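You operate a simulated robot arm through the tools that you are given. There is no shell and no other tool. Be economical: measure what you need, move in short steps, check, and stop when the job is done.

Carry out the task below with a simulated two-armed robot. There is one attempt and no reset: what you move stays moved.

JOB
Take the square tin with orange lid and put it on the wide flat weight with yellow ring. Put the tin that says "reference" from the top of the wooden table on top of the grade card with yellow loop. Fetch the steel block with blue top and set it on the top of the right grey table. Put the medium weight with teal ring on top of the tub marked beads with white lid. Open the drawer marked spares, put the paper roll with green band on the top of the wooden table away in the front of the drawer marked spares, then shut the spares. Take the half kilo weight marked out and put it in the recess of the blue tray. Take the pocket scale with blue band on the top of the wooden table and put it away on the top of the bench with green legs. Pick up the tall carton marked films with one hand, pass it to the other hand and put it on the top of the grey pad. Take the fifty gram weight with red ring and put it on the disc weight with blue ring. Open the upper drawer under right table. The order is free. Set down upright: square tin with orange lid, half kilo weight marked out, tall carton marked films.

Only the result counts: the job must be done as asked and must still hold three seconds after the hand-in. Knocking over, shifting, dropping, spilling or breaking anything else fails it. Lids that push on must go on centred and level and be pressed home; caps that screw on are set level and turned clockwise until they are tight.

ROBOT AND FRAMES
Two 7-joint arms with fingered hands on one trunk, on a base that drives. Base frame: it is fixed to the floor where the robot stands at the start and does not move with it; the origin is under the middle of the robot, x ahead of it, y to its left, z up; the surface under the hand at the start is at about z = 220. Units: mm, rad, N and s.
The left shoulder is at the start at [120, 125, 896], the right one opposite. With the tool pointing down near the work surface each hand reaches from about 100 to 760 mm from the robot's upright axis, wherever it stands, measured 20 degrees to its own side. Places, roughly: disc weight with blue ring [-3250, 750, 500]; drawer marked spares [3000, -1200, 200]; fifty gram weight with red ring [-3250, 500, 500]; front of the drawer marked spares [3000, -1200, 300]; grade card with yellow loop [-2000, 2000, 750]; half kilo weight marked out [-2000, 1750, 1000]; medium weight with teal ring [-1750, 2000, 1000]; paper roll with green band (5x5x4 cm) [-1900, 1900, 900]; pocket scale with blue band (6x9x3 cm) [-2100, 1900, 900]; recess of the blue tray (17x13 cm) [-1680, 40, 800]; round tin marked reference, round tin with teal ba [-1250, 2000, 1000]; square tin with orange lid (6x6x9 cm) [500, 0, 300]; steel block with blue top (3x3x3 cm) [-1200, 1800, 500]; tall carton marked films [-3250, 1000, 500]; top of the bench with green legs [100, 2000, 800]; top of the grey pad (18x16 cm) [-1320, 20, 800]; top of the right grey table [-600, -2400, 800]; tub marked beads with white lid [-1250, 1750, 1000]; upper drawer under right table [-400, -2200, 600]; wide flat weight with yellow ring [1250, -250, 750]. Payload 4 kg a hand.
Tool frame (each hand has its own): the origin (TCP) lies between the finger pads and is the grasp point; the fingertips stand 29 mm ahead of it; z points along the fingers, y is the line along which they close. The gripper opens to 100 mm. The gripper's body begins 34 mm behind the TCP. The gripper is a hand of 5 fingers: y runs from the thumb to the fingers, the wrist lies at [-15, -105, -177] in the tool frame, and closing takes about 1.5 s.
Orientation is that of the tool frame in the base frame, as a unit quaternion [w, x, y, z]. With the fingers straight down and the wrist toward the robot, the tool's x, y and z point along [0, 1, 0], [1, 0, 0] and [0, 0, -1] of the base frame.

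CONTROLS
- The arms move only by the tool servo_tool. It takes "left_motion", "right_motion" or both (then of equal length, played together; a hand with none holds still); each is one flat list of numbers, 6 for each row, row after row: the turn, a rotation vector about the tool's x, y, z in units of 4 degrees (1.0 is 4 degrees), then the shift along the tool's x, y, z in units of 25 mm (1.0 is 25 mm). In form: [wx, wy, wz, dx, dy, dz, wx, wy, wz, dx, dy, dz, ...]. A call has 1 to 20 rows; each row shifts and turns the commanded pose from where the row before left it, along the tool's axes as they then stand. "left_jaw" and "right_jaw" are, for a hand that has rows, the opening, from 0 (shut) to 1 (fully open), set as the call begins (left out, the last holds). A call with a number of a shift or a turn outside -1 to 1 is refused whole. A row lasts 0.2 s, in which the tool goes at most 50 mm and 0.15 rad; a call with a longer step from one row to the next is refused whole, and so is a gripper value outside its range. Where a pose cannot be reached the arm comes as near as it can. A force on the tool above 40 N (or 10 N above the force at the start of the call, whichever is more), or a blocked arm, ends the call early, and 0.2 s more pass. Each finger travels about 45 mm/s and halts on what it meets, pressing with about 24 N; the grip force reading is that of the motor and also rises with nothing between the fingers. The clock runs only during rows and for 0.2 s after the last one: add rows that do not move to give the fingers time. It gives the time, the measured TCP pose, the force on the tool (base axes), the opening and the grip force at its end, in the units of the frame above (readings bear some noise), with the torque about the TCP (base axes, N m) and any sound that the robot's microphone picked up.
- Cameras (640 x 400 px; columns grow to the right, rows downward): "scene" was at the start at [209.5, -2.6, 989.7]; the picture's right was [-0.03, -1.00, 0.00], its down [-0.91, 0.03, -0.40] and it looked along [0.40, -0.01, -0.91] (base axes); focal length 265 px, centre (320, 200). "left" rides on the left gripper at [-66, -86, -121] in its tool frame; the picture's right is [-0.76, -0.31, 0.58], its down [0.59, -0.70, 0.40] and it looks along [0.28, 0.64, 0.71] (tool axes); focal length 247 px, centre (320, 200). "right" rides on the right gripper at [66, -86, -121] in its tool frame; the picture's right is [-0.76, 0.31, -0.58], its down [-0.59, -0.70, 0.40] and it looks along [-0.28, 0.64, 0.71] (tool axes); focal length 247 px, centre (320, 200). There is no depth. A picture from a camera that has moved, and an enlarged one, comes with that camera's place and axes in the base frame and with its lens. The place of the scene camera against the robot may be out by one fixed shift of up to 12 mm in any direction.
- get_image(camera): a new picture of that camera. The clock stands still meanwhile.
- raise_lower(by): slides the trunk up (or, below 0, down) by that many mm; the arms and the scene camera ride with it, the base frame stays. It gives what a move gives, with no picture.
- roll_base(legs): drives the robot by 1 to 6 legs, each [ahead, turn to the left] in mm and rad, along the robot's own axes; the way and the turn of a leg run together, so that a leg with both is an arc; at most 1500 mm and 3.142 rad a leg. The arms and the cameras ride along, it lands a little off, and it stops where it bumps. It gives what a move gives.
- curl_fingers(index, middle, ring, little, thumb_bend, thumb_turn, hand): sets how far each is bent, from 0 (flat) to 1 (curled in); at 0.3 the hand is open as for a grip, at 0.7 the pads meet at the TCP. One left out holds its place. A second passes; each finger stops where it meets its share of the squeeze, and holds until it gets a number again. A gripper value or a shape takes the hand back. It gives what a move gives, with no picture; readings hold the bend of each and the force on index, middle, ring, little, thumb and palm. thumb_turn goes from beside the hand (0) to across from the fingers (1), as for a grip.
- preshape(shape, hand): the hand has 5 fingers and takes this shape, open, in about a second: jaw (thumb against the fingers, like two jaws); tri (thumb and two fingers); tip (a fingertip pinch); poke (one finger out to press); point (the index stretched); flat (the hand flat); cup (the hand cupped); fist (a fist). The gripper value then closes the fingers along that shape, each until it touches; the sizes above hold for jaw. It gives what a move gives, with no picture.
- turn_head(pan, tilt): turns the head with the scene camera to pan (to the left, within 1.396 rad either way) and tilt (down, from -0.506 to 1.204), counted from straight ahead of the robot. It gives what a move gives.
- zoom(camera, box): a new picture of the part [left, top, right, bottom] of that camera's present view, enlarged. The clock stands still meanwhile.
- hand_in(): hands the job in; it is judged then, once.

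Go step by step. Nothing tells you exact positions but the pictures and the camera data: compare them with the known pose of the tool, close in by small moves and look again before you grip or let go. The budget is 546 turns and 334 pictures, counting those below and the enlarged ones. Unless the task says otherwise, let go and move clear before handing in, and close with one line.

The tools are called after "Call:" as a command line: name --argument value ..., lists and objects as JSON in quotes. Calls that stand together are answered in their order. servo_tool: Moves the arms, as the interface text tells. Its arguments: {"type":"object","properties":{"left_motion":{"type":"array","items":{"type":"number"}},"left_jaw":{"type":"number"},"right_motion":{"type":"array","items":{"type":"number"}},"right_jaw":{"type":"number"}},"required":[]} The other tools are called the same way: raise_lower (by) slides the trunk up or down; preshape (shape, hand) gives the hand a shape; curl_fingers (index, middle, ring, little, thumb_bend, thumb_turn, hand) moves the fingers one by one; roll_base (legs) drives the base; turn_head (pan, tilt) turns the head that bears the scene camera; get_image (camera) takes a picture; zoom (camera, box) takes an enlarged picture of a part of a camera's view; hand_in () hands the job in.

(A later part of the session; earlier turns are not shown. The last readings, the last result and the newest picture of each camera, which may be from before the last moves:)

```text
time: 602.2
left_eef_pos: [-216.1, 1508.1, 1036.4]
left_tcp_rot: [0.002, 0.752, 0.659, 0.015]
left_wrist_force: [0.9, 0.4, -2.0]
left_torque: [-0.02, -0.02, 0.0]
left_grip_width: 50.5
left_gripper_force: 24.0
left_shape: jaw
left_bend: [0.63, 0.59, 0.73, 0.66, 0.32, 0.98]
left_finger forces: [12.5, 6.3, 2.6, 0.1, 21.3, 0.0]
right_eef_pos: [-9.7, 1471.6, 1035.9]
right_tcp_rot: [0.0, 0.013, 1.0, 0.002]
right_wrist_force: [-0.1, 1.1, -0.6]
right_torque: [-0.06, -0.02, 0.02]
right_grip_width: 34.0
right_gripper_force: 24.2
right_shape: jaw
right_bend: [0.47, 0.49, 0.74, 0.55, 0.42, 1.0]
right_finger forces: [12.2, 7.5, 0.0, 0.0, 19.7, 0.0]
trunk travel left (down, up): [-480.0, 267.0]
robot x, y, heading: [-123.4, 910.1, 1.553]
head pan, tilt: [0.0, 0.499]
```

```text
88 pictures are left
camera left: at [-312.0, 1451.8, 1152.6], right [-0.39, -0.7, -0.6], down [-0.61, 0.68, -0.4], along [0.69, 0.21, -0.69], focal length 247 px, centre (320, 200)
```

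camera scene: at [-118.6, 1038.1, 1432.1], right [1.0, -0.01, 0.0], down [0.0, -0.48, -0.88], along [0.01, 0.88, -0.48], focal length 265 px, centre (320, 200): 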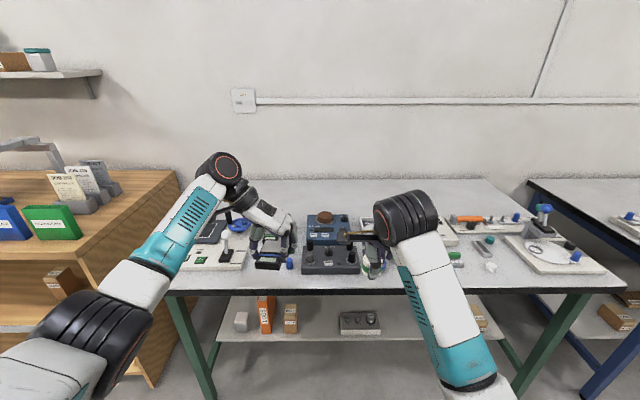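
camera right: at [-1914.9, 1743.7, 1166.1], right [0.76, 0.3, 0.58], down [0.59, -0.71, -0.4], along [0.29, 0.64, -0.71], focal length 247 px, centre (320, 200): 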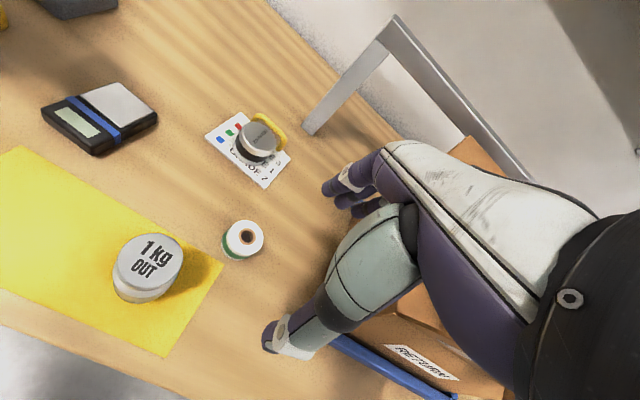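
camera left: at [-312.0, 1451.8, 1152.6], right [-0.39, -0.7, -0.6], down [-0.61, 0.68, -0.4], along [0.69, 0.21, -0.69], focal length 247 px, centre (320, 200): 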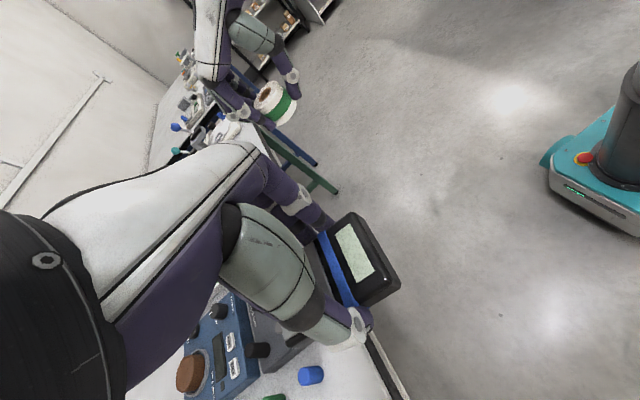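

Call:
zoom --camera "scene" --box '[300, 160, 640, 310]'

Call:
zoom --camera "scene" --box '[150, 160, 410, 310]'

```text
1.88 times, centred on (470, 235) of scene
camera zoom: at [-118.6, 1038.1, 1432.1], right [1.0, -0.01, 0.0], down [0.0, -0.48, -0.88], along [0.01, 0.88, -0.48], focal length 500 px, centre (38, 134)
```

zoom: 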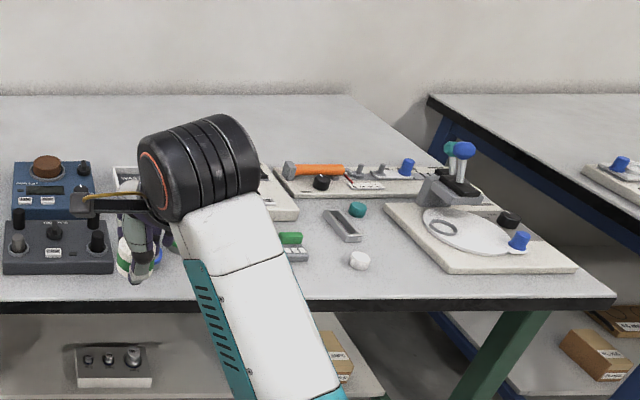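

```text
2.46 times, centred on (280, 235) of scene
camera zoom: at [-118.6, 1038.1, 1432.1], right [1.0, -0.01, 0.0], down [0.0, -0.48, -0.88], along [0.01, 0.88, -0.48], focal length 653 px, centre (418, 114)
```

zoom: 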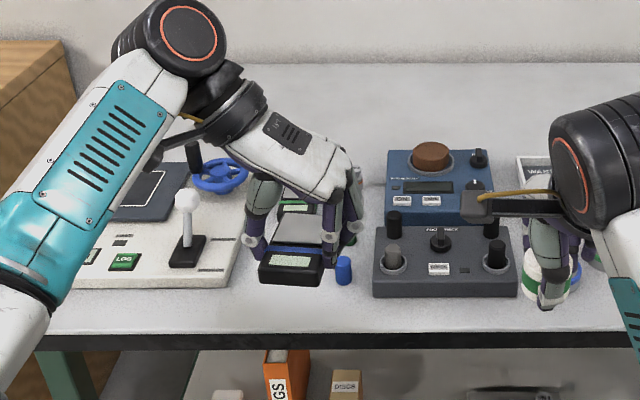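

The back half of the bench is mostly free; I'm aiming for about (−310, 1930). Driving nearer with an S-move and looking down with the left camera.

Call:
roll_base --legs '[[0, 0.29], [340, 0], [0, -0.27]]'

Call:
get_image --camera "left"

Call:
turn_head --pan 0.1 --tilt 0.75

Call:
get_image --camera "scene"

```text
time: 606.4
left_eef_pos: [-325.3, 1832.2, 1036.4]
left_tcp_rot: [0.001, 0.743, 0.669, 0.015]
left_wrist_force: [0.4, 0.1, -2.4]
left_torque: [0.02, -0.05, 0.02]
left_grip_width: 50.7
left_gripper_force: 23.8
left_shape: jaw
left_bend: [0.63, 0.59, 0.73, 0.66, 0.32, 0.98]
left_finger forces: [12.4, 6.3, 2.7, 0.1, 21.4, 0.0]
right_eef_pos: [-117.7, 1801.2, 1036.2]
right_tcp_rot: [0.0, -0.001, 1.0, 0.001]
right_wrist_force: [0.4, 0.1, -1.2]
right_torque: [0.04, 0.0, -0.02]
right_grip_width: 33.7
right_gripper_force: 24.0
right_shape: jaw
right_bend: [0.47, 0.49, 0.74, 0.55, 0.42, 1.0]
right_finger forces: [11.9, 7.8, 0.1, 0.1, 19.6, 0.0]
trunk travel left (down, up): [-480.0, 267.0]
robot x, y, heading: [-223.7, 1238.4, 1.584]
head pan, tilt: [0.0, 0.499]
```

```text
85 pictures are left
camera left: at [-420.0, 1772.0, 1152.7], right [-0.37, -0.71, -0.6], down [-0.63, 0.67, -0.4], along [0.68, 0.23, -0.69], focal length 247 px, centre (320, 200)
```

left: 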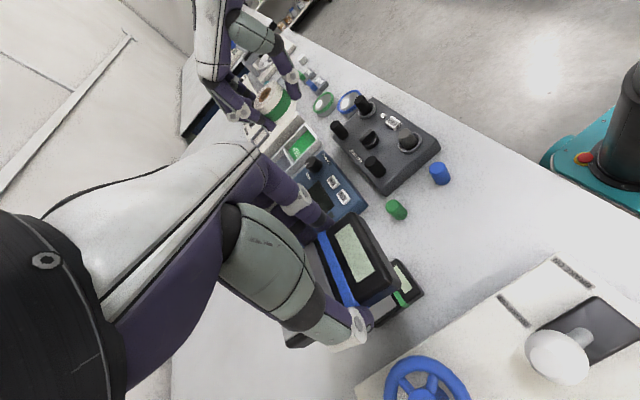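

```text
time: 607.1
left_eef_pos: [-326.2, 1831.5, 1036.1]
left_tcp_rot: [0.0, 0.744, 0.668, 0.015]
left_wrist_force: [0.4, 0.5, -1.9]
left_torque: [0.0, -0.02, 0.0]
left_grip_width: 50.5
left_gripper_force: 24.1
left_shape: jaw
left_bend: [0.63, 0.59, 0.73, 0.66, 0.32, 0.98]
left_finger forces: [12.5, 6.3, 2.6, 0.0, 21.4, 0.0]
right_eef_pos: [-117.9, 1800.5, 1035.2]
right_tcp_rot: [0.0, 0.0, 1.0, 0.001]
right_wrist_force: [0.4, 0.4, -0.8]
right_torque: [0.0, -0.01, -0.03]
right_grip_width: 33.9
right_gripper_force: 23.8
right_shape: jaw
right_bend: [0.47, 0.49, 0.74, 0.55, 0.42, 1.0]
right_finger forces: [11.9, 7.6, 0.0, 0.0, 19.7, 0.1]
trunk travel left (down, up): [-480.0, 267.0]
robot x, y, heading: [-222.7, 1236.4, 1.587]
head pan, tilt: [0.099, 0.75]
```

```text
84 pictures are left
camera scene: at [-224.3, 1354.8, 1410.3], right [0.99, 0.11, 0.0], down [0.08, -0.68, -0.73], along [-0.08, 0.73, -0.68], focal length 265 px, centre (320, 200)
```

scene: 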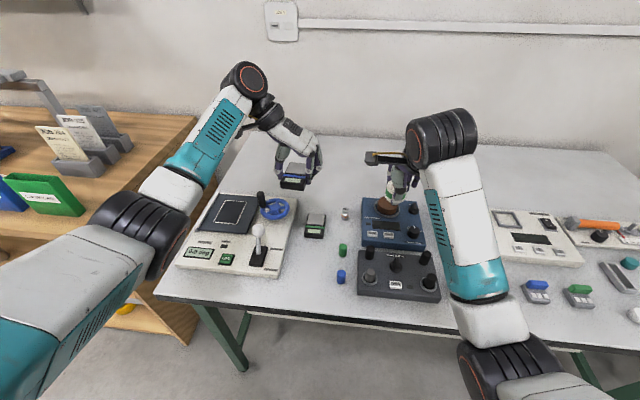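

The area behind the small black box is free; target (−290, 1985). Driving 105 mm forward and extending the arm.

Call:
roll_base --legs '[[105, 0]]'

Call:
servo_tool --left_motion '[0, 0, 0, 0.8, 0.6, 0, 0, 0, 0, 0.8, 0.6, 0, 0, 0, 0, 0.3, 0, 0.9, 0, 0, 0, 0, 0, 0.9, 0, 0, 0, 0, 0, 0.9, 0, 0, 0, 0, 0, 0.9, 0, 0, 0, 0, 0, 0.6, 0, 0, 0, 0, 0, 0]'

Call:
get_image --camera "left"

Call:
zoom --camera "scene" --box '[220, 130, 420, 280]'

```text
time: 608.3
left_eef_pos: [-326.8, 1936.0, 1035.1]
left_tcp_rot: [0.001, 0.744, 0.668, 0.014]
left_wrist_force: [0.5, -0.3, -0.9]
left_torque: [-0.07, -0.02, -0.04]
left_grip_width: 50.7
left_gripper_force: 23.8
left_shape: jaw
left_bend: [0.63, 0.59, 0.73, 0.66, 0.32, 0.98]
left_finger forces: [12.3, 6.3, 2.7, 0.1, 21.4, 0.0]
right_eef_pos: [-119.8, 1903.9, 1033.8]
right_tcp_rot: [0.0, -0.001, 1.0, 0.0]
right_wrist_force: [0.6, 0.0, -1.5]
right_torque: [0.0, 0.0, 0.02]
right_grip_width: 33.8
right_gripper_force: 23.3
right_shape: jaw
right_bend: [0.47, 0.49, 0.74, 0.55, 0.42, 1.0]
right_finger forces: [11.9, 7.6, 0.0, 0.0, 19.7, 0.1]
trunk travel left (down, up): [-480.0, 267.0]
robot x, y, heading: [-219.8, 1336.7, 1.589]
head pan, tilt: [0.099, 0.75]
```

```text
time: 610.1
left_eef_pos: [-290.5, 1979.4, 932.4]
left_tcp_rot: [0.001, 0.744, 0.668, 0.015]
left_wrist_force: [-0.4, 0.4, -1.9]
left_torque: [-0.03, -0.04, 0.01]
left_grip_width: 50.6
left_gripper_force: 23.9
left_shape: jaw
left_bend: [0.63, 0.59, 0.73, 0.66, 0.32, 0.98]
left_finger forces: [12.5, 6.2, 2.6, 0.0, 21.5, 0.0]
right_eef_pos: [-119.0, 1903.0, 1036.1]
right_tcp_rot: [0.0, 0.0, 1.0, 0.001]
right_wrist_force: [0.6, 0.1, -1.4]
right_torque: [-0.01, -0.03, -0.01]
right_grip_width: 34.1
right_gripper_force: 23.7
right_shape: jaw
right_bend: [0.47, 0.49, 0.74, 0.55, 0.42, 1.0]
right_finger forces: [11.8, 7.7, 0.0, 0.0, 19.8, 0.0]
trunk travel left (down, up): [-480.0, 267.0]
robot x, y, heading: [-221.5, 1336.4, 1.584]
head pan, tilt: [0.099, 0.75]
```

```text
83 pictures are left
camera left: at [-385.4, 1920.7, 1048.7], right [-0.37, -0.71, -0.6], down [-0.63, 0.67, -0.4], along [0.68, 0.23, -0.69], focal length 247 px, centre (320, 200)
```

left: 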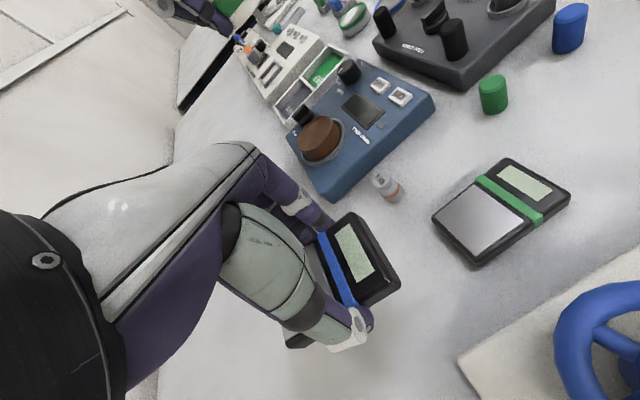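

```text
2.67 times, centred on (320, 205) of scene
camera zoom: at [-226.0, 1457.7, 1410.2], right [0.99, 0.11, 0.0], down [0.08, -0.68, -0.73], along [-0.08, 0.73, -0.68], focal length 708 px, centre (320, 187)
```

zoom: 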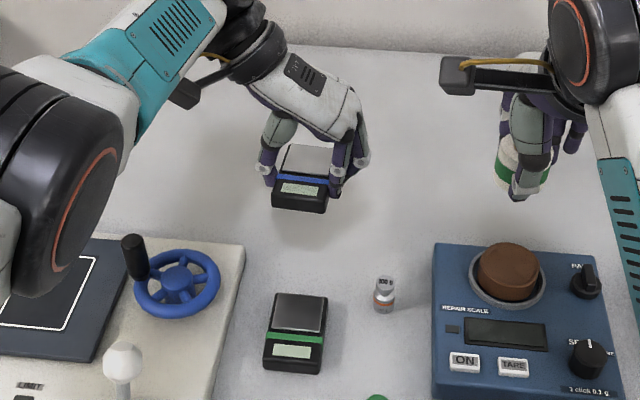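

Free spot confirmed. Lowering the scale to the bench.

Call:
servo_tool --left_motion '[0, 0, 0, 0, 0, 0.8, 0, 0, 0, 0, 0, 0.8, 0, 0, 0, 0, 0, 0.5, 0, 0, 0, 0, 0, 0]'

Call:
servo_tool --left_motion '[0, 0, 0, 0, 0, 0.15, 0, 0, 0, 0, 0, 0.15, 0, 0, 0, 0, 0, 0.15, 0, 0, 0, 0, 0, 0]'

Call:
get_image --camera "left"

```text
time: 611.1
left_eef_pos: [-289.1, 1964.1, 882.6]
left_tcp_rot: [0.0, 0.743, 0.669, 0.015]
left_wrist_force: [-0.2, -0.3, -2.2]
left_torque: [0.03, 0.0, -0.01]
left_grip_width: 50.3
left_gripper_force: 24.0
left_shape: jaw
left_bend: [0.63, 0.59, 0.73, 0.66, 0.32, 0.98]
left_finger forces: [12.4, 6.2, 2.7, 0.0, 21.3, 0.0]
left hand out of reach, approached as far as the arm can: row 1, 2
right_eef_pos: [-120.6, 1903.4, 1035.7]
right_tcp_rot: [0.001, -0.001, 1.0, 0.0]
right_wrist_force: [-0.5, -0.5, -1.1]
right_torque: [0.0, 0.0, -0.03]
right_grip_width: 34.1
right_gripper_force: 23.8
right_shape: jaw
right_bend: [0.47, 0.49, 0.74, 0.55, 0.42, 1.0]
right_finger forces: [11.8, 7.7, 0.0, 0.1, 19.6, 0.0]
trunk travel left (down, up): [-480.0, 267.0]
robot x, y, heading: [-219.5, 1340.5, 1.585]
head pan, tilt: [0.099, 0.75]
```

```text
time: 612.1
left_eef_pos: [-288.7, 1963.3, 871.4]
left_tcp_rot: [-0.001, 0.744, 0.668, 0.015]
left_wrist_force: [0.5, -0.1, -1.8]
left_torque: [-0.02, -0.01, 0.0]
left_grip_width: 50.9
left_gripper_force: 24.4
left_shape: jaw
left_bend: [0.63, 0.59, 0.73, 0.66, 0.32, 0.98]
left_finger forces: [12.4, 6.2, 2.7, 0.1, 21.3, 0.0]
left hand out of reach, approached as far as the arm can: row 1
right_eef_pos: [-120.7, 1902.6, 1035.9]
right_tcp_rot: [0.0, -0.001, 1.0, 0.001]
right_wrist_force: [1.4, -0.2, 0.0]
right_torque: [0.0, 0.0, 0.05]
right_grip_width: 33.9
right_gripper_force: 23.3
right_shape: jaw
right_bend: [0.47, 0.49, 0.74, 0.55, 0.42, 1.0]
right_finger forces: [11.9, 7.7, 0.1, 0.1, 19.7, 0.0]
trunk travel left (down, up): [-480.0, 267.0]
robot x, y, heading: [-219.7, 1338.8, 1.585]
head pan, tilt: [0.099, 0.75]
```

```text
81 pictures are left
camera left: at [-383.9, 1902.4, 988.5], right [-0.37, -0.71, -0.6], down [-0.63, 0.67, -0.4], along [0.68, 0.23, -0.69], focal length 247 px, centre (320, 200)
```

left: 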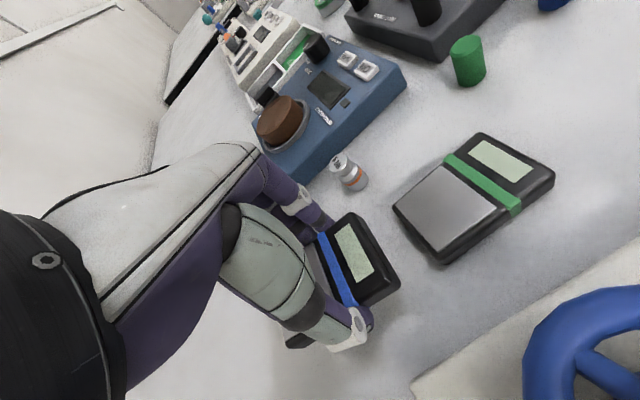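

Call:
roll_base --legs '[[40, 0]]'

Call:
servo_tool --left_motion '[0, 0, 0, 0, 0, 0.12, 0, 0, 0, 0, 0, 0.12, 0, 0, 0, 0, 0, 0]'

Call:
servo_tool --left_motion '[0, 0, 0, 0, 0, 0.1, 0, 0, 0, 0, 0, 0.1, 0, 0, 0, 0, 0, 0]'

```text
time: 613.0
left_eef_pos: [-289.1, 2001.2, 872.2]
left_tcp_rot: [0.0, 0.743, 0.669, 0.015]
left_wrist_force: [0.8, -0.1, -2.2]
left_torque: [-0.03, -0.02, 0.0]
left_grip_width: 50.6
left_gripper_force: 23.9
left_shape: jaw
left_bend: [0.63, 0.59, 0.73, 0.66, 0.32, 0.98]
left_finger forces: [12.3, 6.2, 2.7, 0.0, 21.4, 0.0]
right_eef_pos: [-121.0, 1941.4, 1035.4]
right_tcp_rot: [0.0, -0.001, 1.0, 0.001]
right_wrist_force: [-0.5, 0.5, -0.5]
right_torque: [0.04, 0.03, 0.0]
right_grip_width: 33.6
right_gripper_force: 23.8
right_shape: jaw
right_bend: [0.47, 0.49, 0.74, 0.55, 0.42, 1.0]
right_finger forces: [11.8, 7.8, 0.1, 0.0, 19.7, 0.1]
trunk travel left (down, up): [-480.0, 267.0]
robot x, y, heading: [-222.6, 1380.4, 1.582]
head pan, tilt: [0.099, 0.75]
```

```text
time: 613.8
left_eef_pos: [-290.8, 1998.6, 865.5]
left_tcp_rot: [0.0, 0.743, 0.669, 0.016]
left_wrist_force: [-0.1, -1.2, -0.1]
left_torque: [-0.03, -0.06, -0.01]
left_grip_width: 50.6
left_gripper_force: 24.0
left_shape: jaw
left_bend: [0.63, 0.59, 0.73, 0.66, 0.32, 0.98]
left_finger forces: [12.5, 6.2, 2.7, 0.1, 21.3, 0.0]
right_eef_pos: [-121.2, 1940.9, 1035.0]
right_tcp_rot: [0.0, 0.0, 1.0, 0.001]
right_wrist_force: [0.1, -0.5, -0.4]
right_torque: [-0.01, 0.0, 0.02]
right_grip_width: 34.1
right_gripper_force: 24.1
right_shape: jaw
right_bend: [0.47, 0.49, 0.74, 0.55, 0.42, 1.0]
right_finger forces: [11.8, 7.8, 0.1, 0.0, 19.8, 0.0]
trunk travel left (down, up): [-480.0, 267.0]
robot x, y, heading: [-222.8, 1378.0, 1.586]
head pan, tilt: [0.099, 0.75]
```

```text
time: 614.6
left_eef_pos: [-289.9, 1997.5, 865.1]
left_tcp_rot: [0.0, 0.744, 0.668, 0.015]
left_wrist_force: [0.0, -0.7, -1.4]
left_torque: [-0.01, -0.04, 0.04]
left_grip_width: 50.7
left_gripper_force: 24.1
left_shape: jaw
left_bend: [0.63, 0.59, 0.73, 0.66, 0.32, 0.98]
left_finger forces: [12.4, 6.2, 2.7, 0.0, 21.3, 0.1]
left hand out of reach, approached as far as the arm can: row 1
right_eef_pos: [-120.3, 1942.2, 1035.3]
right_tcp_rot: [0.0, -0.001, 1.0, 0.001]
right_wrist_force: [1.0, -0.4, -0.9]
right_torque: [-0.03, 0.02, 0.03]
right_grip_width: 33.7
right_gripper_force: 23.8
right_shape: jaw
right_bend: [0.47, 0.49, 0.74, 0.55, 0.42, 1.0]
right_finger forces: [11.8, 7.9, 0.0, 0.0, 19.8, 0.0]
trunk travel left (down, up): [-480.0, 267.0]
robot x, y, heading: [-221.5, 1377.1, 1.577]
head pan, tilt: [0.099, 0.75]
```

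The left arm is at its limit, so I'll ease it back 15 mm and use the trunk to lower the last bit.

Call:
servo_tool --left_motion '[0, 0, 0, -0.6, 0, 0, 0, 0, 0, 0, 0, 0]'

Call:
raise_lower --by -4

Call:
zoom --camera "left" --box '[240, 150, 480, 350]'

```text
time: 615.2
left_eef_pos: [-290.9, 1982.9, 862.4]
left_tcp_rot: [0.0, 0.744, 0.668, 0.013]
left_wrist_force: [-0.1, 0.0, -1.8]
left_torque: [-0.02, 0.01, 0.0]
left_grip_width: 50.4
left_gripper_force: 24.2
left_shape: jaw
left_bend: [0.63, 0.59, 0.73, 0.66, 0.32, 0.98]
left_finger forces: [12.5, 6.4, 2.7, 0.0, 21.4, 0.0]
right_eef_pos: [-121.4, 1942.6, 1035.5]
right_tcp_rot: [0.001, -0.001, 1.0, 0.001]
right_wrist_force: [0.3, -0.3, -1.0]
right_torque: [-0.03, 0.03, -0.02]
right_grip_width: 33.7
right_gripper_force: 23.9
right_shape: jaw
right_bend: [0.47, 0.49, 0.74, 0.55, 0.42, 1.0]
right_finger forces: [11.8, 7.8, 0.0, 0.0, 19.6, 0.0]
trunk travel left (down, up): [-480.0, 267.0]
robot x, y, heading: [-220.3, 1373.8, 1.58]
head pan, tilt: [0.099, 0.75]
```

```text
time: 615.7
left_eef_pos: [-292.2, 1983.2, 859.5]
left_tcp_rot: [0.0, 0.744, 0.669, 0.015]
left_wrist_force: [-0.3, -0.1, -2.6]
left_torque: [-0.01, -0.05, 0.01]
left_grip_width: 50.2
left_gripper_force: 23.7
left_shape: jaw
left_bend: [0.63, 0.59, 0.73, 0.66, 0.32, 0.98]
left_finger forces: [12.4, 6.4, 2.6, 0.1, 21.4, 0.1]
right_eef_pos: [-120.6, 1941.0, 1031.5]
right_tcp_rot: [0.0, -0.001, 1.0, 0.001]
right_wrist_force: [-0.1, -0.3, 0.7]
right_torque: [0.05, -0.02, 0.02]
right_grip_width: 33.9
right_gripper_force: 24.3
right_shape: jaw
right_bend: [0.47, 0.49, 0.74, 0.55, 0.42, 1.0]
right_finger forces: [11.7, 7.8, 0.0, 0.0, 19.7, 0.0]
trunk travel left (down, up): [-476.0, 271.0]
robot x, y, heading: [-221.6, 1374.8, 1.584]
head pan, tilt: [0.099, 0.75]
```

```text
2.00 times, centred on (360, 250) of left
camera zoom: at [-385.8, 1923.8, 976.0], right [-0.37, -0.71, -0.6], down [-0.63, 0.67, -0.4], along [0.68, 0.23, -0.69], focal length 494 px, centre (240, 100)
```

zoom: 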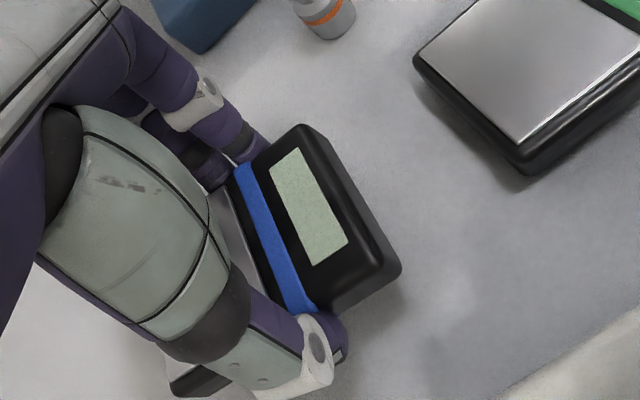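

Call:
servo_tool --left_motion '[0, 0, 0, 0, 0, 0.12, 0, 0, 0, 0, 0, 0.12, 0, 0, 0, 0, 0, 0]'

Call:
servo_tool --left_motion '[0, 0, 0, 0, 0, 0.12, 0, 0, 0, 0, 0, 0.12, 0, 0, 0, 0, 0, 0]'

```text
time: 616.5
left_eef_pos: [-290.5, 1984.1, 853.7]
left_tcp_rot: [0.0, 0.743, 0.669, 0.014]
left_wrist_force: [-0.2, 0.5, -1.3]
left_torque: [-0.01, -0.04, 0.02]
left_grip_width: 50.3
left_gripper_force: 23.8
left_shape: jaw
left_bend: [0.63, 0.59, 0.73, 0.66, 0.32, 0.98]
left_finger forces: [12.4, 6.3, 2.7, 0.0, 21.5, 0.1]
right_eef_pos: [-121.3, 1942.0, 1030.4]
right_tcp_rot: [0.0, -0.001, 1.0, 0.001]
right_wrist_force: [-0.2, -0.7, 0.1]
right_torque: [0.02, -0.01, 0.03]
right_grip_width: 33.9
right_gripper_force: 24.2
right_shape: jaw
right_bend: [0.47, 0.49, 0.74, 0.55, 0.42, 1.0]
right_finger forces: [11.8, 7.8, 0.0, 0.1, 19.7, 0.0]
trunk travel left (down, up): [-476.0, 271.0]
robot x, y, heading: [-220.3, 1378.0, 1.584]
head pan, tilt: [0.099, 0.75]
```

```text
time: 617.3
left_eef_pos: [-292.0, 1984.0, 847.5]
left_tcp_rot: [0.0, 0.743, 0.669, 0.015]
left_wrist_force: [-0.9, 0.1, -1.1]
left_torque: [0.0, -0.02, 0.01]
left_grip_width: 50.6
left_gripper_force: 24.4
left_shape: jaw
left_bend: [0.63, 0.59, 0.73, 0.66, 0.32, 0.98]
left_finger forces: [12.4, 6.3, 2.6, 0.0, 21.3, 0.0]
right_eef_pos: [-121.4, 1941.9, 1032.0]
right_tcp_rot: [0.0, -0.001, 1.0, 0.0]
right_wrist_force: [0.2, 0.3, -1.5]
right_torque: [0.0, 0.0, 0.0]
right_grip_width: 33.8
right_gripper_force: 23.9
right_shape: jaw
right_bend: [0.47, 0.49, 0.74, 0.55, 0.42, 1.0]
right_finger forces: [11.7, 7.9, 0.0, 0.0, 19.7, 0.1]
trunk travel left (down, up): [-476.0, 271.0]
robot x, y, heading: [-221.5, 1379.6, 1.584]
head pan, tilt: [0.099, 0.75]
```

Call:
servo_tool --left_motion '[0, 0, 0, 0, 0, 0.12, 0, 0, 0, 0, 0, 0.12, 0, 0, 0, 0, 0, 0]'

Call:
servo_tool --left_motion '[0, 0, 0, 0, 0, 0.12, 0, 0, 0, 0, 0, 0.1, 0, 0, 0, 0, 0, 0]'

Call:
zoom --camera "left" --box '[240, 150, 480, 350]'

```text
time: 618.1
left_eef_pos: [-291.3, 1983.6, 840.8]
left_tcp_rot: [0.001, 0.744, 0.668, 0.016]
left_wrist_force: [-0.2, 0.2, -1.2]
left_torque: [-0.05, -0.04, -0.02]
left_grip_width: 50.6
left_gripper_force: 24.3
left_shape: jaw
left_bend: [0.63, 0.59, 0.73, 0.66, 0.32, 0.98]
left_finger forces: [12.5, 6.3, 2.7, 0.0, 21.4, 0.0]
right_eef_pos: [-121.3, 1940.6, 1031.7]
right_tcp_rot: [0.0, -0.001, 1.0, 0.001]
right_wrist_force: [0.8, -0.8, -0.6]
right_torque: [0.03, 0.0, -0.01]
right_grip_width: 34.0
right_gripper_force: 24.8
right_shape: jaw
right_bend: [0.47, 0.49, 0.74, 0.55, 0.42, 1.0]
right_finger forces: [11.8, 7.8, 0.0, 0.0, 19.7, 0.1]
trunk travel left (down, up): [-476.0, 271.0]
robot x, y, heading: [-220.5, 1381.6, 1.585]
head pan, tilt: [0.099, 0.75]
```

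```text
time: 618.9
left_eef_pos: [-290.4, 1983.8, 836.1]
left_tcp_rot: [0.001, 0.743, 0.669, 0.015]
left_wrist_force: [-0.5, -0.1, -2.3]
left_torque: [-0.03, -0.05, 0.04]
left_grip_width: 50.5
left_gripper_force: 24.4
left_shape: jaw
left_bend: [0.63, 0.59, 0.73, 0.66, 0.32, 0.98]
left_finger forces: [12.3, 6.3, 2.6, 0.0, 21.4, 0.1]
right_eef_pos: [-121.3, 1941.8, 1031.3]
right_tcp_rot: [-0.001, -0.001, 1.0, 0.001]
right_wrist_force: [0.1, -0.2, -1.1]
right_torque: [-0.02, 0.01, 0.01]
right_grip_width: 33.9
right_gripper_force: 24.4
right_shape: jaw
right_bend: [0.47, 0.49, 0.74, 0.55, 0.42, 1.0]
right_finger forces: [11.7, 7.8, 0.0, 0.0, 19.7, 0.0]
trunk travel left (down, up): [-476.0, 271.0]
robot x, y, heading: [-218.9, 1380.0, 1.589]
head pan, tilt: [0.099, 0.75]
```

```text
2.00 times, centred on (360, 250) of left
camera zoom: at [-385.3, 1924.8, 952.2], right [-0.37, -0.71, -0.6], down [-0.63, 0.67, -0.4], along [0.68, 0.23, -0.69], focal length 494 px, centre (240, 100)
```

zoom: 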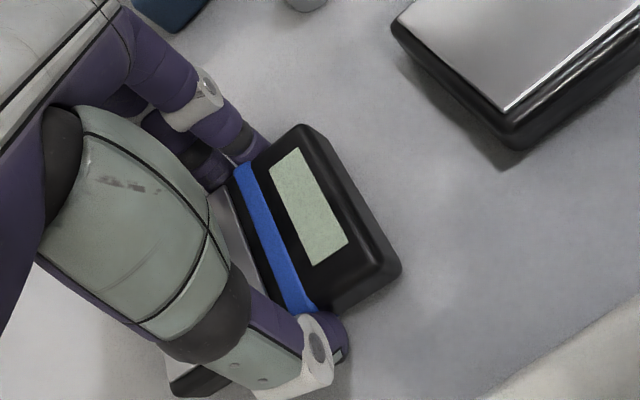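

Call:
servo_tool --left_motion '[0, 0, 0, 0, 0, 0.1, 0, 0, 0, 0, 0, 0]'

Call:
servo_tool --left_motion '[0, 0, 0, 0, 0, 0.1, 0, 0, 0, 0, 0, 0]'

Call:
servo_tool --left_motion '[0, 0, 0, 0, 0, 0.1, 0, 0, 0, 0, 0, 0]'

```text
time: 619.5
left_eef_pos: [-291.1, 1984.9, 834.6]
left_tcp_rot: [0.0, 0.744, 0.668, 0.014]
left_wrist_force: [0.1, 0.8, -0.6]
left_torque: [0.0, 0.04, -0.01]
left_grip_width: 50.3
left_gripper_force: 24.0
left_shape: jaw
left_bend: [0.63, 0.59, 0.73, 0.66, 0.32, 0.98]
left_finger forces: [12.2, 6.2, 2.7, 0.0, 21.4, 0.1]
right_eef_pos: [-120.7, 1940.8, 1031.7]
right_tcp_rot: [0.0, -0.001, 1.0, 0.001]
right_wrist_force: [0.3, 0.5, -1.4]
right_torque: [-0.02, -0.01, 0.0]
right_grip_width: 33.8
right_gripper_force: 24.1
right_shape: jaw
right_bend: [0.47, 0.49, 0.74, 0.55, 0.42, 1.0]
right_finger forces: [11.8, 7.9, 0.0, 0.0, 19.8, 0.0]
trunk travel left (down, up): [-476.0, 271.0]
robot x, y, heading: [-220.0, 1379.0, 1.584]
head pan, tilt: [0.099, 0.75]
```

```text
time: 620.1
left_eef_pos: [-290.5, 1984.1, 833.2]
left_tcp_rot: [-0.001, 0.744, 0.668, 0.017]
left_wrist_force: [-0.5, 0.8, 10.7]
left_torque: [0.09, 0.22, 0.01]
left_grip_width: 50.4
left_gripper_force: 24.2
left_shape: jaw
left_bend: [0.63, 0.59, 0.73, 0.66, 0.32, 0.98]
left_finger forces: [12.5, 6.6, 2.9, 0.0, 22.5, 0.0]
right_eef_pos: [-119.6, 1941.7, 1032.0]
right_tcp_rot: [-0.001, -0.001, 1.0, 0.001]
right_wrist_force: [-0.1, -0.1, -0.8]
right_torque: [0.0, 0.0, 0.0]
right_grip_width: 34.0
right_gripper_force: 24.1
right_shape: jaw
right_bend: [0.47, 0.49, 0.74, 0.55, 0.42, 1.0]
right_finger forces: [11.7, 7.8, 0.0, 0.0, 19.6, 0.0]
trunk travel left (down, up): [-476.0, 271.0]
robot x, y, heading: [-220.4, 1381.2, 1.582]
head pan, tilt: [0.099, 0.75]
```

```text
time: 620.7
left_eef_pos: [-290.9, 1985.5, 832.0]
left_tcp_rot: [-0.001, 0.743, 0.669, 0.018]
left_wrist_force: [-1.5, 2.2, 23.1]
left_torque: [0.13, 0.44, -0.02]
left_grip_width: 50.2
left_gripper_force: 24.3
left_shape: jaw
left_bend: [0.63, 0.59, 0.74, 0.66, 0.31, 0.98]
left_finger forces: [13.1, 7.0, 2.8, 0.1, 23.9, 0.0]
right_eef_pos: [-120.8, 1940.8, 1033.2]
right_tcp_rot: [0.0, -0.001, 1.0, 0.001]
right_wrist_force: [-0.1, 0.0, -0.4]
right_torque: [0.05, -0.02, 0.01]
right_grip_width: 34.1
right_gripper_force: 24.1
right_shape: jaw
right_bend: [0.47, 0.49, 0.74, 0.55, 0.42, 1.0]
right_finger forces: [11.7, 7.7, 0.1, 0.0, 19.8, 0.0]
trunk travel left (down, up): [-476.0, 271.0]
robot x, y, heading: [-218.2, 1378.1, 1.584]
head pan, tilt: [0.099, 0.75]
```

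Contact. Easing up 2 mm, releasing, and rising.

Call:
servo_tool --left_motion '[0, 0, 0, 0, 0, -0.1, 0, 0, 0, 0, 0, 0, 0, 0, 0, 0, 0, 0, 0, 0, 0, 0, 0, 0, 0, 0, 0, 0, 0, 0, 0, 0, 0, 0, 0, 0]' --left_jaw 0.85

Call:
servo_tool --left_motion '[0, 0, 0, 0, 0, -0.4, 0, 0, 0, 0, 0, -0.8, 0, 0, 0, 0, 0, -0.9, 0, 0, 0, 0, 0, -0.9, 0, 0, 0, 0, 0, -0.9, 0, 0, 0, 0, 0, -0.9, 0, 0, 0, 0, 0, -0.9, 0, 0, 0, 0, 0, -0.9, 0, 0, 0, 0, 0, 0]'

Call:
get_image --camera "left"

```text
time: 622.1
left_eef_pos: [-290.6, 1983.4, 830.8]
left_tcp_rot: [-0.001, 0.743, 0.669, 0.014]
left_wrist_force: [1.7, -0.6, 3.1]
left_torque: [-0.02, 0.13, 0.0]
left_grip_width: 83.8
left_gripper_force: 0.0
left_shape: jaw
left_bend: [0.36, 0.32, 0.25, 0.35, 0.31, 0.98]
left_finger forces: [0.0, 0.1, 0.0, 0.0, 3.1, 0.0]
right_eef_pos: [-121.1, 1942.0, 1031.7]
right_tcp_rot: [0.0, 0.0, 1.0, 0.001]
right_wrist_force: [-0.4, -0.1, -1.3]
right_torque: [0.01, 0.0, 0.01]
right_grip_width: 33.8
right_gripper_force: 24.0
right_shape: jaw
right_bend: [0.47, 0.49, 0.74, 0.55, 0.42, 1.0]
right_finger forces: [11.6, 7.8, 0.0, 0.1, 19.8, 0.0]
trunk travel left (down, up): [-476.0, 271.0]
robot x, y, heading: [-220.1, 1378.2, 1.582]
head pan, tilt: [0.099, 0.75]
```

```text
time: 624.1
left_eef_pos: [-294.9, 1981.2, 996.5]
left_tcp_rot: [0.0, 0.744, 0.669, 0.015]
left_wrist_force: [0.3, -0.2, 0.0]
left_torque: [-0.02, -0.01, -0.01]
left_grip_width: 84.8
left_gripper_force: 0.1
left_shape: jaw
left_bend: [0.36, 0.32, 0.25, 0.35, 0.3, 0.98]
left_finger forces: [0.0, 0.0, 0.0, 0.1, 0.0, 0.1]
right_eef_pos: [-120.6, 1942.4, 1031.3]
right_tcp_rot: [0.0, 0.0, 1.0, 0.001]
right_wrist_force: [0.0, 0.3, -0.9]
right_torque: [0.0, 0.0, 0.04]
right_grip_width: 33.8
right_gripper_force: 23.8
right_shape: jaw
right_bend: [0.47, 0.49, 0.74, 0.55, 0.42, 1.0]
right_finger forces: [11.8, 7.8, 0.0, 0.0, 19.7, 0.1]
trunk travel left (down, up): [-476.0, 271.0]
robot x, y, heading: [-222.4, 1372.2, 1.578]
head pan, tilt: [0.099, 0.75]
```

```text
78 pictures are left
camera left: at [-388.9, 1921.4, 1113.3], right [-0.37, -0.71, -0.6], down [-0.63, 0.67, -0.4], along [0.68, 0.23, -0.69], focal length 247 px, centre (320, 200)
```

left: 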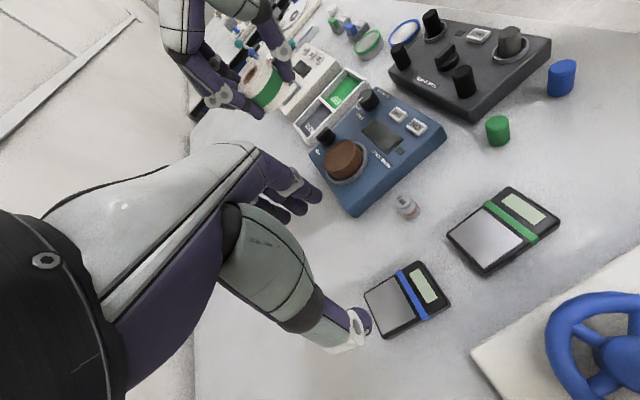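

The pocket scale is on the bench. Next the steel block on the wooden unit's middle shelf (≈ (−1138, 1840), shelf ≈ 458). Backing off, driving over, and re-posing both hands.

Call:
roll_base --legs '[[-450, 0], [0, 1.566], [770, 0], [0, -1.571]]'

Call:
servo_tool --left_motion '[0, 0, -1, 0, 0, 0, 0, 0, -1, 0, 0, 0, 0, 0, -1, 0, 0, 0, 0, 0, -1, 0, 0, 0, 0, 0, -1, 0, 0, 0, 0, 0, -1, 0, 0, 0, 0, 0, -1, 0, 0, 0, 0, 0, -1, 0, 0, 0, 0, 0, -1, 0, 0, 0, 0, 0, -1, 0, 0, 0, 0, 0, -1, 0, 0, 0, 0, 0, -1, 0, 0, 0, 0, 0, -1, 0, 0, 0, 0, 0, -1, 0, 0, 0, 0, 0, -1, 0, 0, 0, 0, 0, -1, 0, 0, 0, 0, 0, -1, 0, 0, 0, 0, 0, -1, 0, 0, 0, 0, 0, -1, 0, 0, 0, 0, 0, -1, 0, 0, 0]' --right_motion '[0, 0, 0, -0.35, -0.5, 0, 0, 0, 0, -0.35, -0.5, 0, 0, 0, 0, -0.35, -0.5, 0, 0, 0, 0, -0.35, -0.5, 0, 0, 0, 0, -0.35, -0.5, 0, 0, 0, 0, -0.35, -0.5, 0, 0, 0, 0, -0.35, -0.5, 0, 0, 0, 0, -0.35, -0.5, 0, 0, 0, 0, -0.35, -0.5, 0, 0, 0, 0, -0.35, -0.5, 0, 0, 0, 0, 0, -0.5, 0, 0, 0, 0, 0, -0.5, 0, 0, 0, 0, 0, -0.5, 0, 0, 0, 0, 0, -0.5, 0, 0, 0, 0, 0, 0, 0, 0, 0, 0, 0, 0, 0, 0, 0, 0, 0, 0, 0, 0, 0, 0, 0, 0, 0, 0, 0, 0, 0, 0, 0, 0, 0, 0, 0, 0, 0]'

Call:
servo_tool --left_motion '[0, 0, -1, 0.4, 0, 0, 0, 0, -1, 0.4, 0, 0, 0, 0, -1, 0.4, 0, 0, 0, 0, -0.9, 0.4, 0, 0, 0, 0, 0, 0.4, 0, 0]'

Call:
raise_lower --by -290

```text
time: 638.3
left_eef_pos: [-1048.4, 1531.0, 996.4]
left_tcp_rot: [0.001, 0.745, 0.667, 0.016]
left_wrist_force: [0.0, -0.9, -0.1]
left_torque: [-0.01, -0.02, 0.01]
left_grip_width: 84.8
left_gripper_force: 0.1
left_shape: jaw
left_bend: [0.36, 0.32, 0.25, 0.35, 0.3, 0.98]
left_finger forces: [0.0, 0.0, 0.0, 0.0, 0.1, 0.0]
right_eef_pos: [-875.6, 1491.8, 1030.8]
right_tcp_rot: [0.0, 0.0, 1.0, 0.001]
right_wrist_force: [-0.4, -0.8, -1.3]
right_torque: [0.02, 0.05, 0.01]
right_grip_width: 33.7
right_gripper_force: 24.2
right_shape: jaw
right_bend: [0.47, 0.49, 0.74, 0.55, 0.43, 1.0]
right_finger forces: [11.6, 7.7, 0.1, 0.0, 19.1, 0.1]
trunk travel left (down, up): [-476.0, 271.0]
robot x, y, heading: [-975.3, 928.3, 1.581]
head pan, tilt: [0.099, 0.75]
```

```text
time: 642.5
left_eef_pos: [-1047.6, 1529.8, 994.2]
left_tcp_rot: [0.009, 0.14, 0.99, 0.012]
left_wrist_force: [0.2, -0.9, 0.8]
left_torque: [-0.01, 0.05, 0.02]
left_grip_width: 85.0
left_gripper_force: 0.1
left_shape: jaw
left_bend: [0.36, 0.32, 0.25, 0.35, 0.3, 0.98]
left_finger forces: [0.0, 0.0, 0.0, 0.1, 0.0, 0.0]
right_eef_pos: [-788.2, 1318.4, 1031.2]
right_tcp_rot: [-0.001, 0.0, 1.0, 0.001]
right_wrist_force: [0.0, 0.0, 0.0]
right_torque: [0.01, 0.0, -0.03]
right_grip_width: 33.6
right_gripper_force: 24.0
right_shape: jaw
right_bend: [0.47, 0.49, 0.74, 0.55, 0.43, 1.0]
right_finger forces: [11.6, 7.7, 0.1, 0.0, 19.1, 0.1]
trunk travel left (down, up): [-476.0, 271.0]
robot x, y, heading: [-975.4, 928.9, 1.583]
head pan, tilt: [0.099, 0.75]
```

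```text
time: 643.7
left_eef_pos: [-1097.1, 1537.4, 995.2]
left_tcp_rot: [0.012, 0.005, 1.0, 0.011]
left_wrist_force: [-0.7, -0.2, 0.0]
left_torque: [0.02, -0.01, -0.03]
left_grip_width: 84.6
left_gripper_force: 0.1
left_shape: jaw
left_bend: [0.36, 0.32, 0.25, 0.35, 0.3, 0.98]
left_finger forces: [0.1, 0.0, 0.0, 0.0, 0.1, 0.1]
right_eef_pos: [-787.0, 1318.5, 1030.1]
right_tcp_rot: [-0.001, 0.0, 1.0, 0.001]
right_wrist_force: [-0.1, 0.6, -0.5]
right_torque: [-0.01, -0.03, 0.0]
right_grip_width: 33.6
right_gripper_force: 23.9
right_shape: jaw
right_bend: [0.47, 0.49, 0.74, 0.55, 0.43, 1.0]
right_finger forces: [11.6, 7.7, 0.0, 0.0, 19.1, 0.0]
trunk travel left (down, up): [-476.0, 271.0]
robot x, y, heading: [-974.2, 926.4, 1.583]
head pan, tilt: [0.099, 0.75]
```

```text
time: 646.6
left_eef_pos: [-1096.3, 1537.0, 706.1]
left_tcp_rot: [0.011, 0.005, 1.0, 0.01]
left_wrist_force: [0.2, -0.1, -1.2]
left_torque: [0.0, 0.01, -0.03]
left_grip_width: 84.6
left_gripper_force: 0.0
left_shape: jaw
left_bend: [0.36, 0.32, 0.25, 0.35, 0.3, 0.98]
left_finger forces: [0.0, 0.0, 0.0, 0.1, 0.0, 0.0]
right_eef_pos: [-786.3, 1320.1, 668.5]
right_tcp_rot: [0.001, 0.001, 0.995, -0.1]
right_wrist_force: [-0.2, -0.2, -0.3]
right_torque: [-0.02, -0.02, -0.01]
right_grip_width: 33.5
right_gripper_force: 23.8
right_shape: jaw
right_bend: [0.47, 0.49, 0.74, 0.55, 0.43, 1.0]
right_finger forces: [11.6, 7.8, 0.0, 0.0, 19.0, 0.1]
trunk travel left (down, up): [-186.0, 561.0]
robot x, y, heading: [-974.5, 926.4, 1.586]
head pan, tilt: [0.099, 0.75]
```

Call:
servo_tool --left_motion '[0, 0, 0, 0.4, 0, 0.8, 0, 0, 0, 0.4, 0, 0.8, 0, 0, 0, 0.4, 0, 0.8, 0, 0, 0, 0.4, 0, 0.8, 0, 0, 0, 0, 0, 0.8]'

Call:
raise_lower --by -60

Call:
roll_base --legs '[[150, 0]]'

Call:
get_image --camera "left"

Call:
get_image --camera "scene"

```text
time: 647.9
left_eef_pos: [-1135.6, 1538.9, 604.5]
left_tcp_rot: [0.012, 0.005, 1.0, 0.01]
left_wrist_force: [-0.4, -0.7, -0.1]
left_torque: [0.01, 0.02, 0.01]
left_grip_width: 84.9
left_gripper_force: 0.0
left_shape: jaw
left_bend: [0.36, 0.32, 0.25, 0.35, 0.3, 0.98]
left_finger forces: [0.0, 0.1, 0.0, 0.0, 0.0, 0.0]
right_eef_pos: [-787.1, 1320.5, 667.7]
right_tcp_rot: [0.002, 0.0, 0.995, -0.102]
right_wrist_force: [0.6, -0.4, -0.9]
right_torque: [-0.01, 0.04, -0.03]
right_grip_width: 33.8
right_gripper_force: 24.7
right_shape: jaw
right_bend: [0.47, 0.49, 0.74, 0.55, 0.43, 1.0]
right_finger forces: [11.5, 7.9, 0.0, 0.1, 19.0, 0.0]
trunk travel left (down, up): [-186.0, 561.0]
robot x, y, heading: [-976.0, 929.0, 1.584]
head pan, tilt: [0.099, 0.75]
```

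```text
time: 648.9
left_eef_pos: [-1134.8, 1539.3, 545.3]
left_tcp_rot: [0.012, 0.005, 1.0, 0.01]
left_wrist_force: [-0.6, 0.4, -0.2]
left_torque: [0.0, 0.0, -0.03]
left_grip_width: 84.9
left_gripper_force: 0.1
left_shape: jaw
left_bend: [0.36, 0.32, 0.25, 0.35, 0.3, 0.98]
left_finger forces: [0.0, 0.0, 0.0, 0.1, 0.0, 0.0]
right_eef_pos: [-787.0, 1319.2, 586.2]
right_tcp_rot: [0.002, 0.0, 0.991, -0.135]
right_wrist_force: [-0.3, 0.9, -0.8]
right_torque: [0.07, 0.01, 0.02]
right_grip_width: 33.4
right_gripper_force: 23.7
right_shape: jaw
right_bend: [0.47, 0.49, 0.74, 0.55, 0.43, 1.0]
right_finger forces: [11.5, 7.9, 0.0, 0.0, 19.1, 0.0]
trunk travel left (down, up): [-126.0, 621.0]
robot x, y, heading: [-975.4, 925.8, 1.586]
head pan, tilt: [0.099, 0.75]
```

```text
time: 650.2
left_eef_pos: [-1135.9, 1690.7, 544.7]
left_tcp_rot: [0.012, 0.005, 1.0, 0.01]
left_wrist_force: [0.7, -0.9, 0.4]
left_torque: [-0.01, -0.04, 0.0]
left_grip_width: 84.6
left_gripper_force: 0.1
left_shape: jaw
left_bend: [0.36, 0.32, 0.25, 0.35, 0.3, 0.98]
left_finger forces: [0.1, 0.0, 0.1, 0.0, 0.0, 0.0]
right_eef_pos: [-788.4, 1469.2, 586.8]
right_tcp_rot: [0.002, -0.001, 0.991, -0.136]
right_wrist_force: [0.0, -0.4, -0.8]
right_torque: [0.05, -0.03, 0.05]
right_grip_width: 33.4
right_gripper_force: 24.3
right_shape: jaw
right_bend: [0.47, 0.49, 0.74, 0.55, 0.43, 1.0]
right_finger forces: [11.6, 7.9, 0.0, 0.0, 19.1, 0.1]
trunk travel left (down, up): [-126.0, 621.0]
robot x, y, heading: [-979.4, 1079.7, 1.583]
head pan, tilt: [0.099, 0.75]
```

```text
77 pictures are left
camera left: at [-1074.1, 1600.5, 663.8], right [0.77, -0.3, -0.57], down [-0.59, -0.69, -0.43], along [-0.26, 0.66, -0.71], focal length 247 px, centre (320, 200)
```

left: 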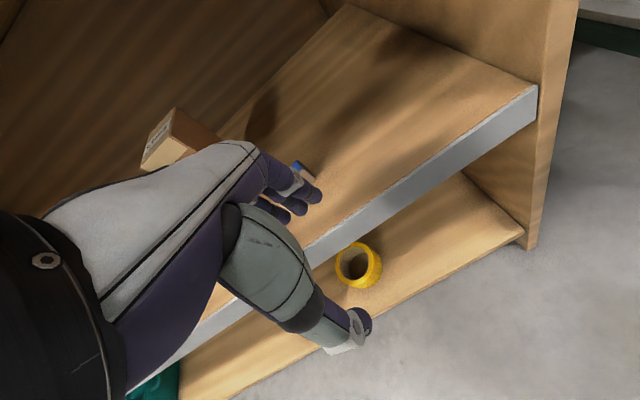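

```text
76 pictures are left
camera scene: at [-983.7, 1294.0, 1046.3], right [0.99, 0.11, 0.0], down [0.08, -0.68, -0.73], along [-0.08, 0.73, -0.68], focal length 265 px, centre (320, 200)
```

scene: 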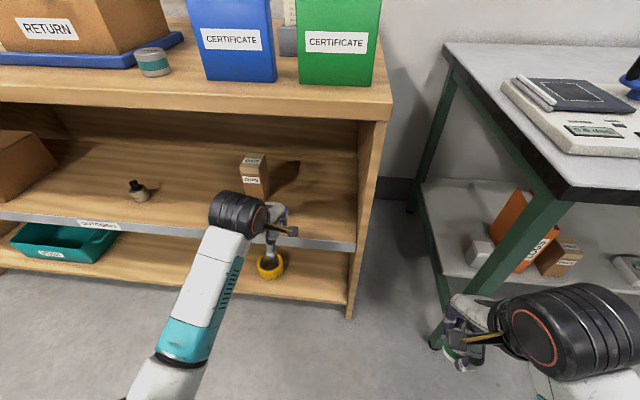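

Call:
servo_tool --right_motion '[0, 0, 0, 0.8, 0, 0, 0, 0, 0, 0.8, 0, 0, 0, 0, 0, 0.8, 0, 0, 0, 0, 0, 0, 0, 0]'

Call:
zoom --camera "left" --box '[270, 140, 350, 200]'

```text
time: 651.2
left_eef_pos: [-1135.7, 1690.2, 544.2]
left_tcp_rot: [0.012, 0.006, 1.0, 0.009]
left_wrist_force: [0.3, -1.3, 0.2]
left_torque: [0.04, 0.04, -0.02]
left_grip_width: 84.9
left_gripper_force: 0.0
left_shape: jaw
left_bend: [0.36, 0.32, 0.25, 0.35, 0.3, 0.98]
left_finger forces: [0.0, 0.0, 0.1, 0.1, 0.0, 0.1]
right_eef_pos: [-848.7, 1470.1, 584.9]
right_tcp_rot: [0.001, -0.001, 0.991, -0.136]
right_wrist_force: [-0.6, 0.1, 0.0]
right_torque: [0.0, 0.03, 0.0]
right_grip_width: 33.7
right_gripper_force: 23.7
right_shape: jaw
right_bend: [0.47, 0.49, 0.74, 0.55, 0.43, 1.0]
right_finger forces: [11.6, 7.9, 0.0, 0.1, 19.0, 0.1]
trunk travel left (down, up): [-126.0, 621.0]
robot x, y, heading: [-978.1, 1080.1, 1.586]
head pan, tilt: [0.099, 0.75]
```

```text
6.67 times, centred on (310, 170) of left
camera zoom: at [-1074.1, 1600.6, 663.8], right [0.77, -0.3, -0.57], down [-0.59, -0.69, -0.43], along [-0.26, 0.66, -0.71], focal length 1646 px, centre (387, 400)
```

zoom: 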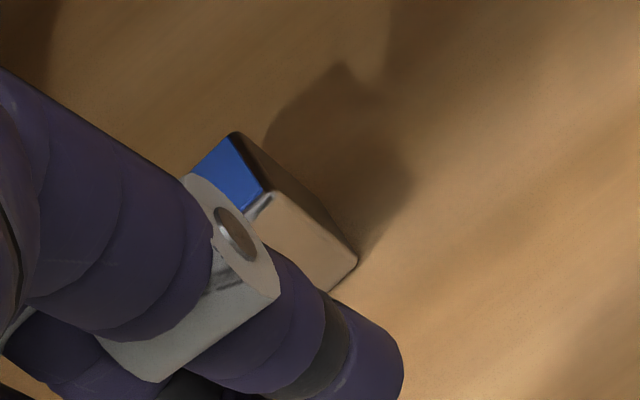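

Call:
servo_tool --left_motion '[0, 0, 0, 0.48, 0, 0, 0, 0, 0, 0, 0, 0]'

Call:
roll_base --legs '[[140, 0]]'

Call:
zoom --camera "left" --box '[240, 140, 440, 320]'

```text
time: 651.8
left_eef_pos: [-1148.9, 1690.6, 543.3]
left_tcp_rot: [0.012, 0.005, 1.0, 0.009]
left_wrist_force: [1.0, 0.8, 0.2]
left_torque: [-0.01, 0.04, 0.03]
left_grip_width: 84.6
left_gripper_force: 0.0
left_shape: jaw
left_bend: [0.36, 0.32, 0.25, 0.35, 0.3, 0.98]
left_finger forces: [0.0, 0.1, 0.0, 0.0, 0.1, 0.0]
right_eef_pos: [-848.1, 1469.2, 585.5]
right_tcp_rot: [0.001, 0.0, 0.991, -0.136]
right_wrist_force: [-0.1, 0.0, 0.3]
right_torque: [-0.01, 0.0, 0.01]
right_grip_width: 33.5
right_gripper_force: 24.0
right_shape: jaw
right_bend: [0.47, 0.49, 0.74, 0.55, 0.43, 1.0]
right_finger forces: [11.7, 7.9, 0.1, 0.1, 19.1, 0.0]
trunk travel left (down, up): [-126.0, 621.0]
robot x, y, heading: [-978.6, 1077.1, 1.587]
head pan, tilt: [0.099, 0.75]
```

```text
time: 653.2
left_eef_pos: [-1149.0, 1830.9, 544.5]
left_tcp_rot: [0.011, 0.006, 1.0, 0.009]
left_wrist_force: [1.3, -0.5, -0.4]
left_torque: [0.03, 0.03, 0.01]
left_grip_width: 84.6
left_gripper_force: 0.0
left_shape: jaw
left_bend: [0.36, 0.32, 0.25, 0.35, 0.3, 0.98]
left_finger forces: [0.0, 0.0, 0.0, 0.1, 0.0, 0.1]
right_eef_pos: [-849.6, 1611.3, 587.1]
right_tcp_rot: [0.002, 0.001, 0.991, -0.136]
right_wrist_force: [0.5, -0.2, -0.5]
right_torque: [-0.02, -0.03, 0.02]
right_grip_width: 33.6
right_gripper_force: 24.1
right_shape: jaw
right_bend: [0.47, 0.49, 0.74, 0.55, 0.43, 1.0]
right_finger forces: [11.6, 8.0, 0.1, 0.0, 19.1, 0.0]
trunk travel left (down, up): [-126.0, 621.0]
robot x, y, heading: [-979.1, 1219.2, 1.585]
head pan, tilt: [0.099, 0.75]
```

```text
2.22 times, centred on (340, 230) of left
camera zoom: at [-1086.7, 1741.7, 663.7], right [0.77, -0.31, -0.57], down [-0.59, -0.69, -0.43], along [-0.26, 0.66, -0.71], focal length 549 px, centre (276, 133)
```

zoom: 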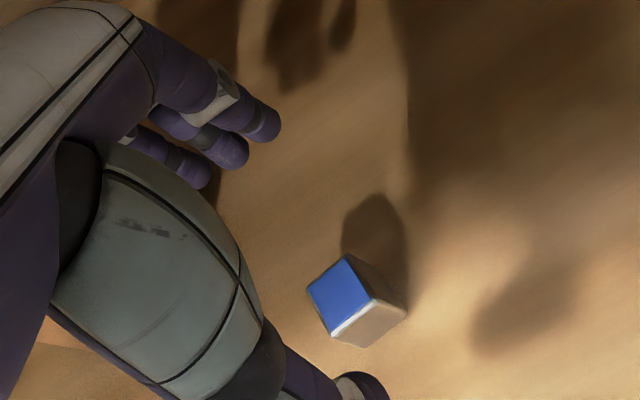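

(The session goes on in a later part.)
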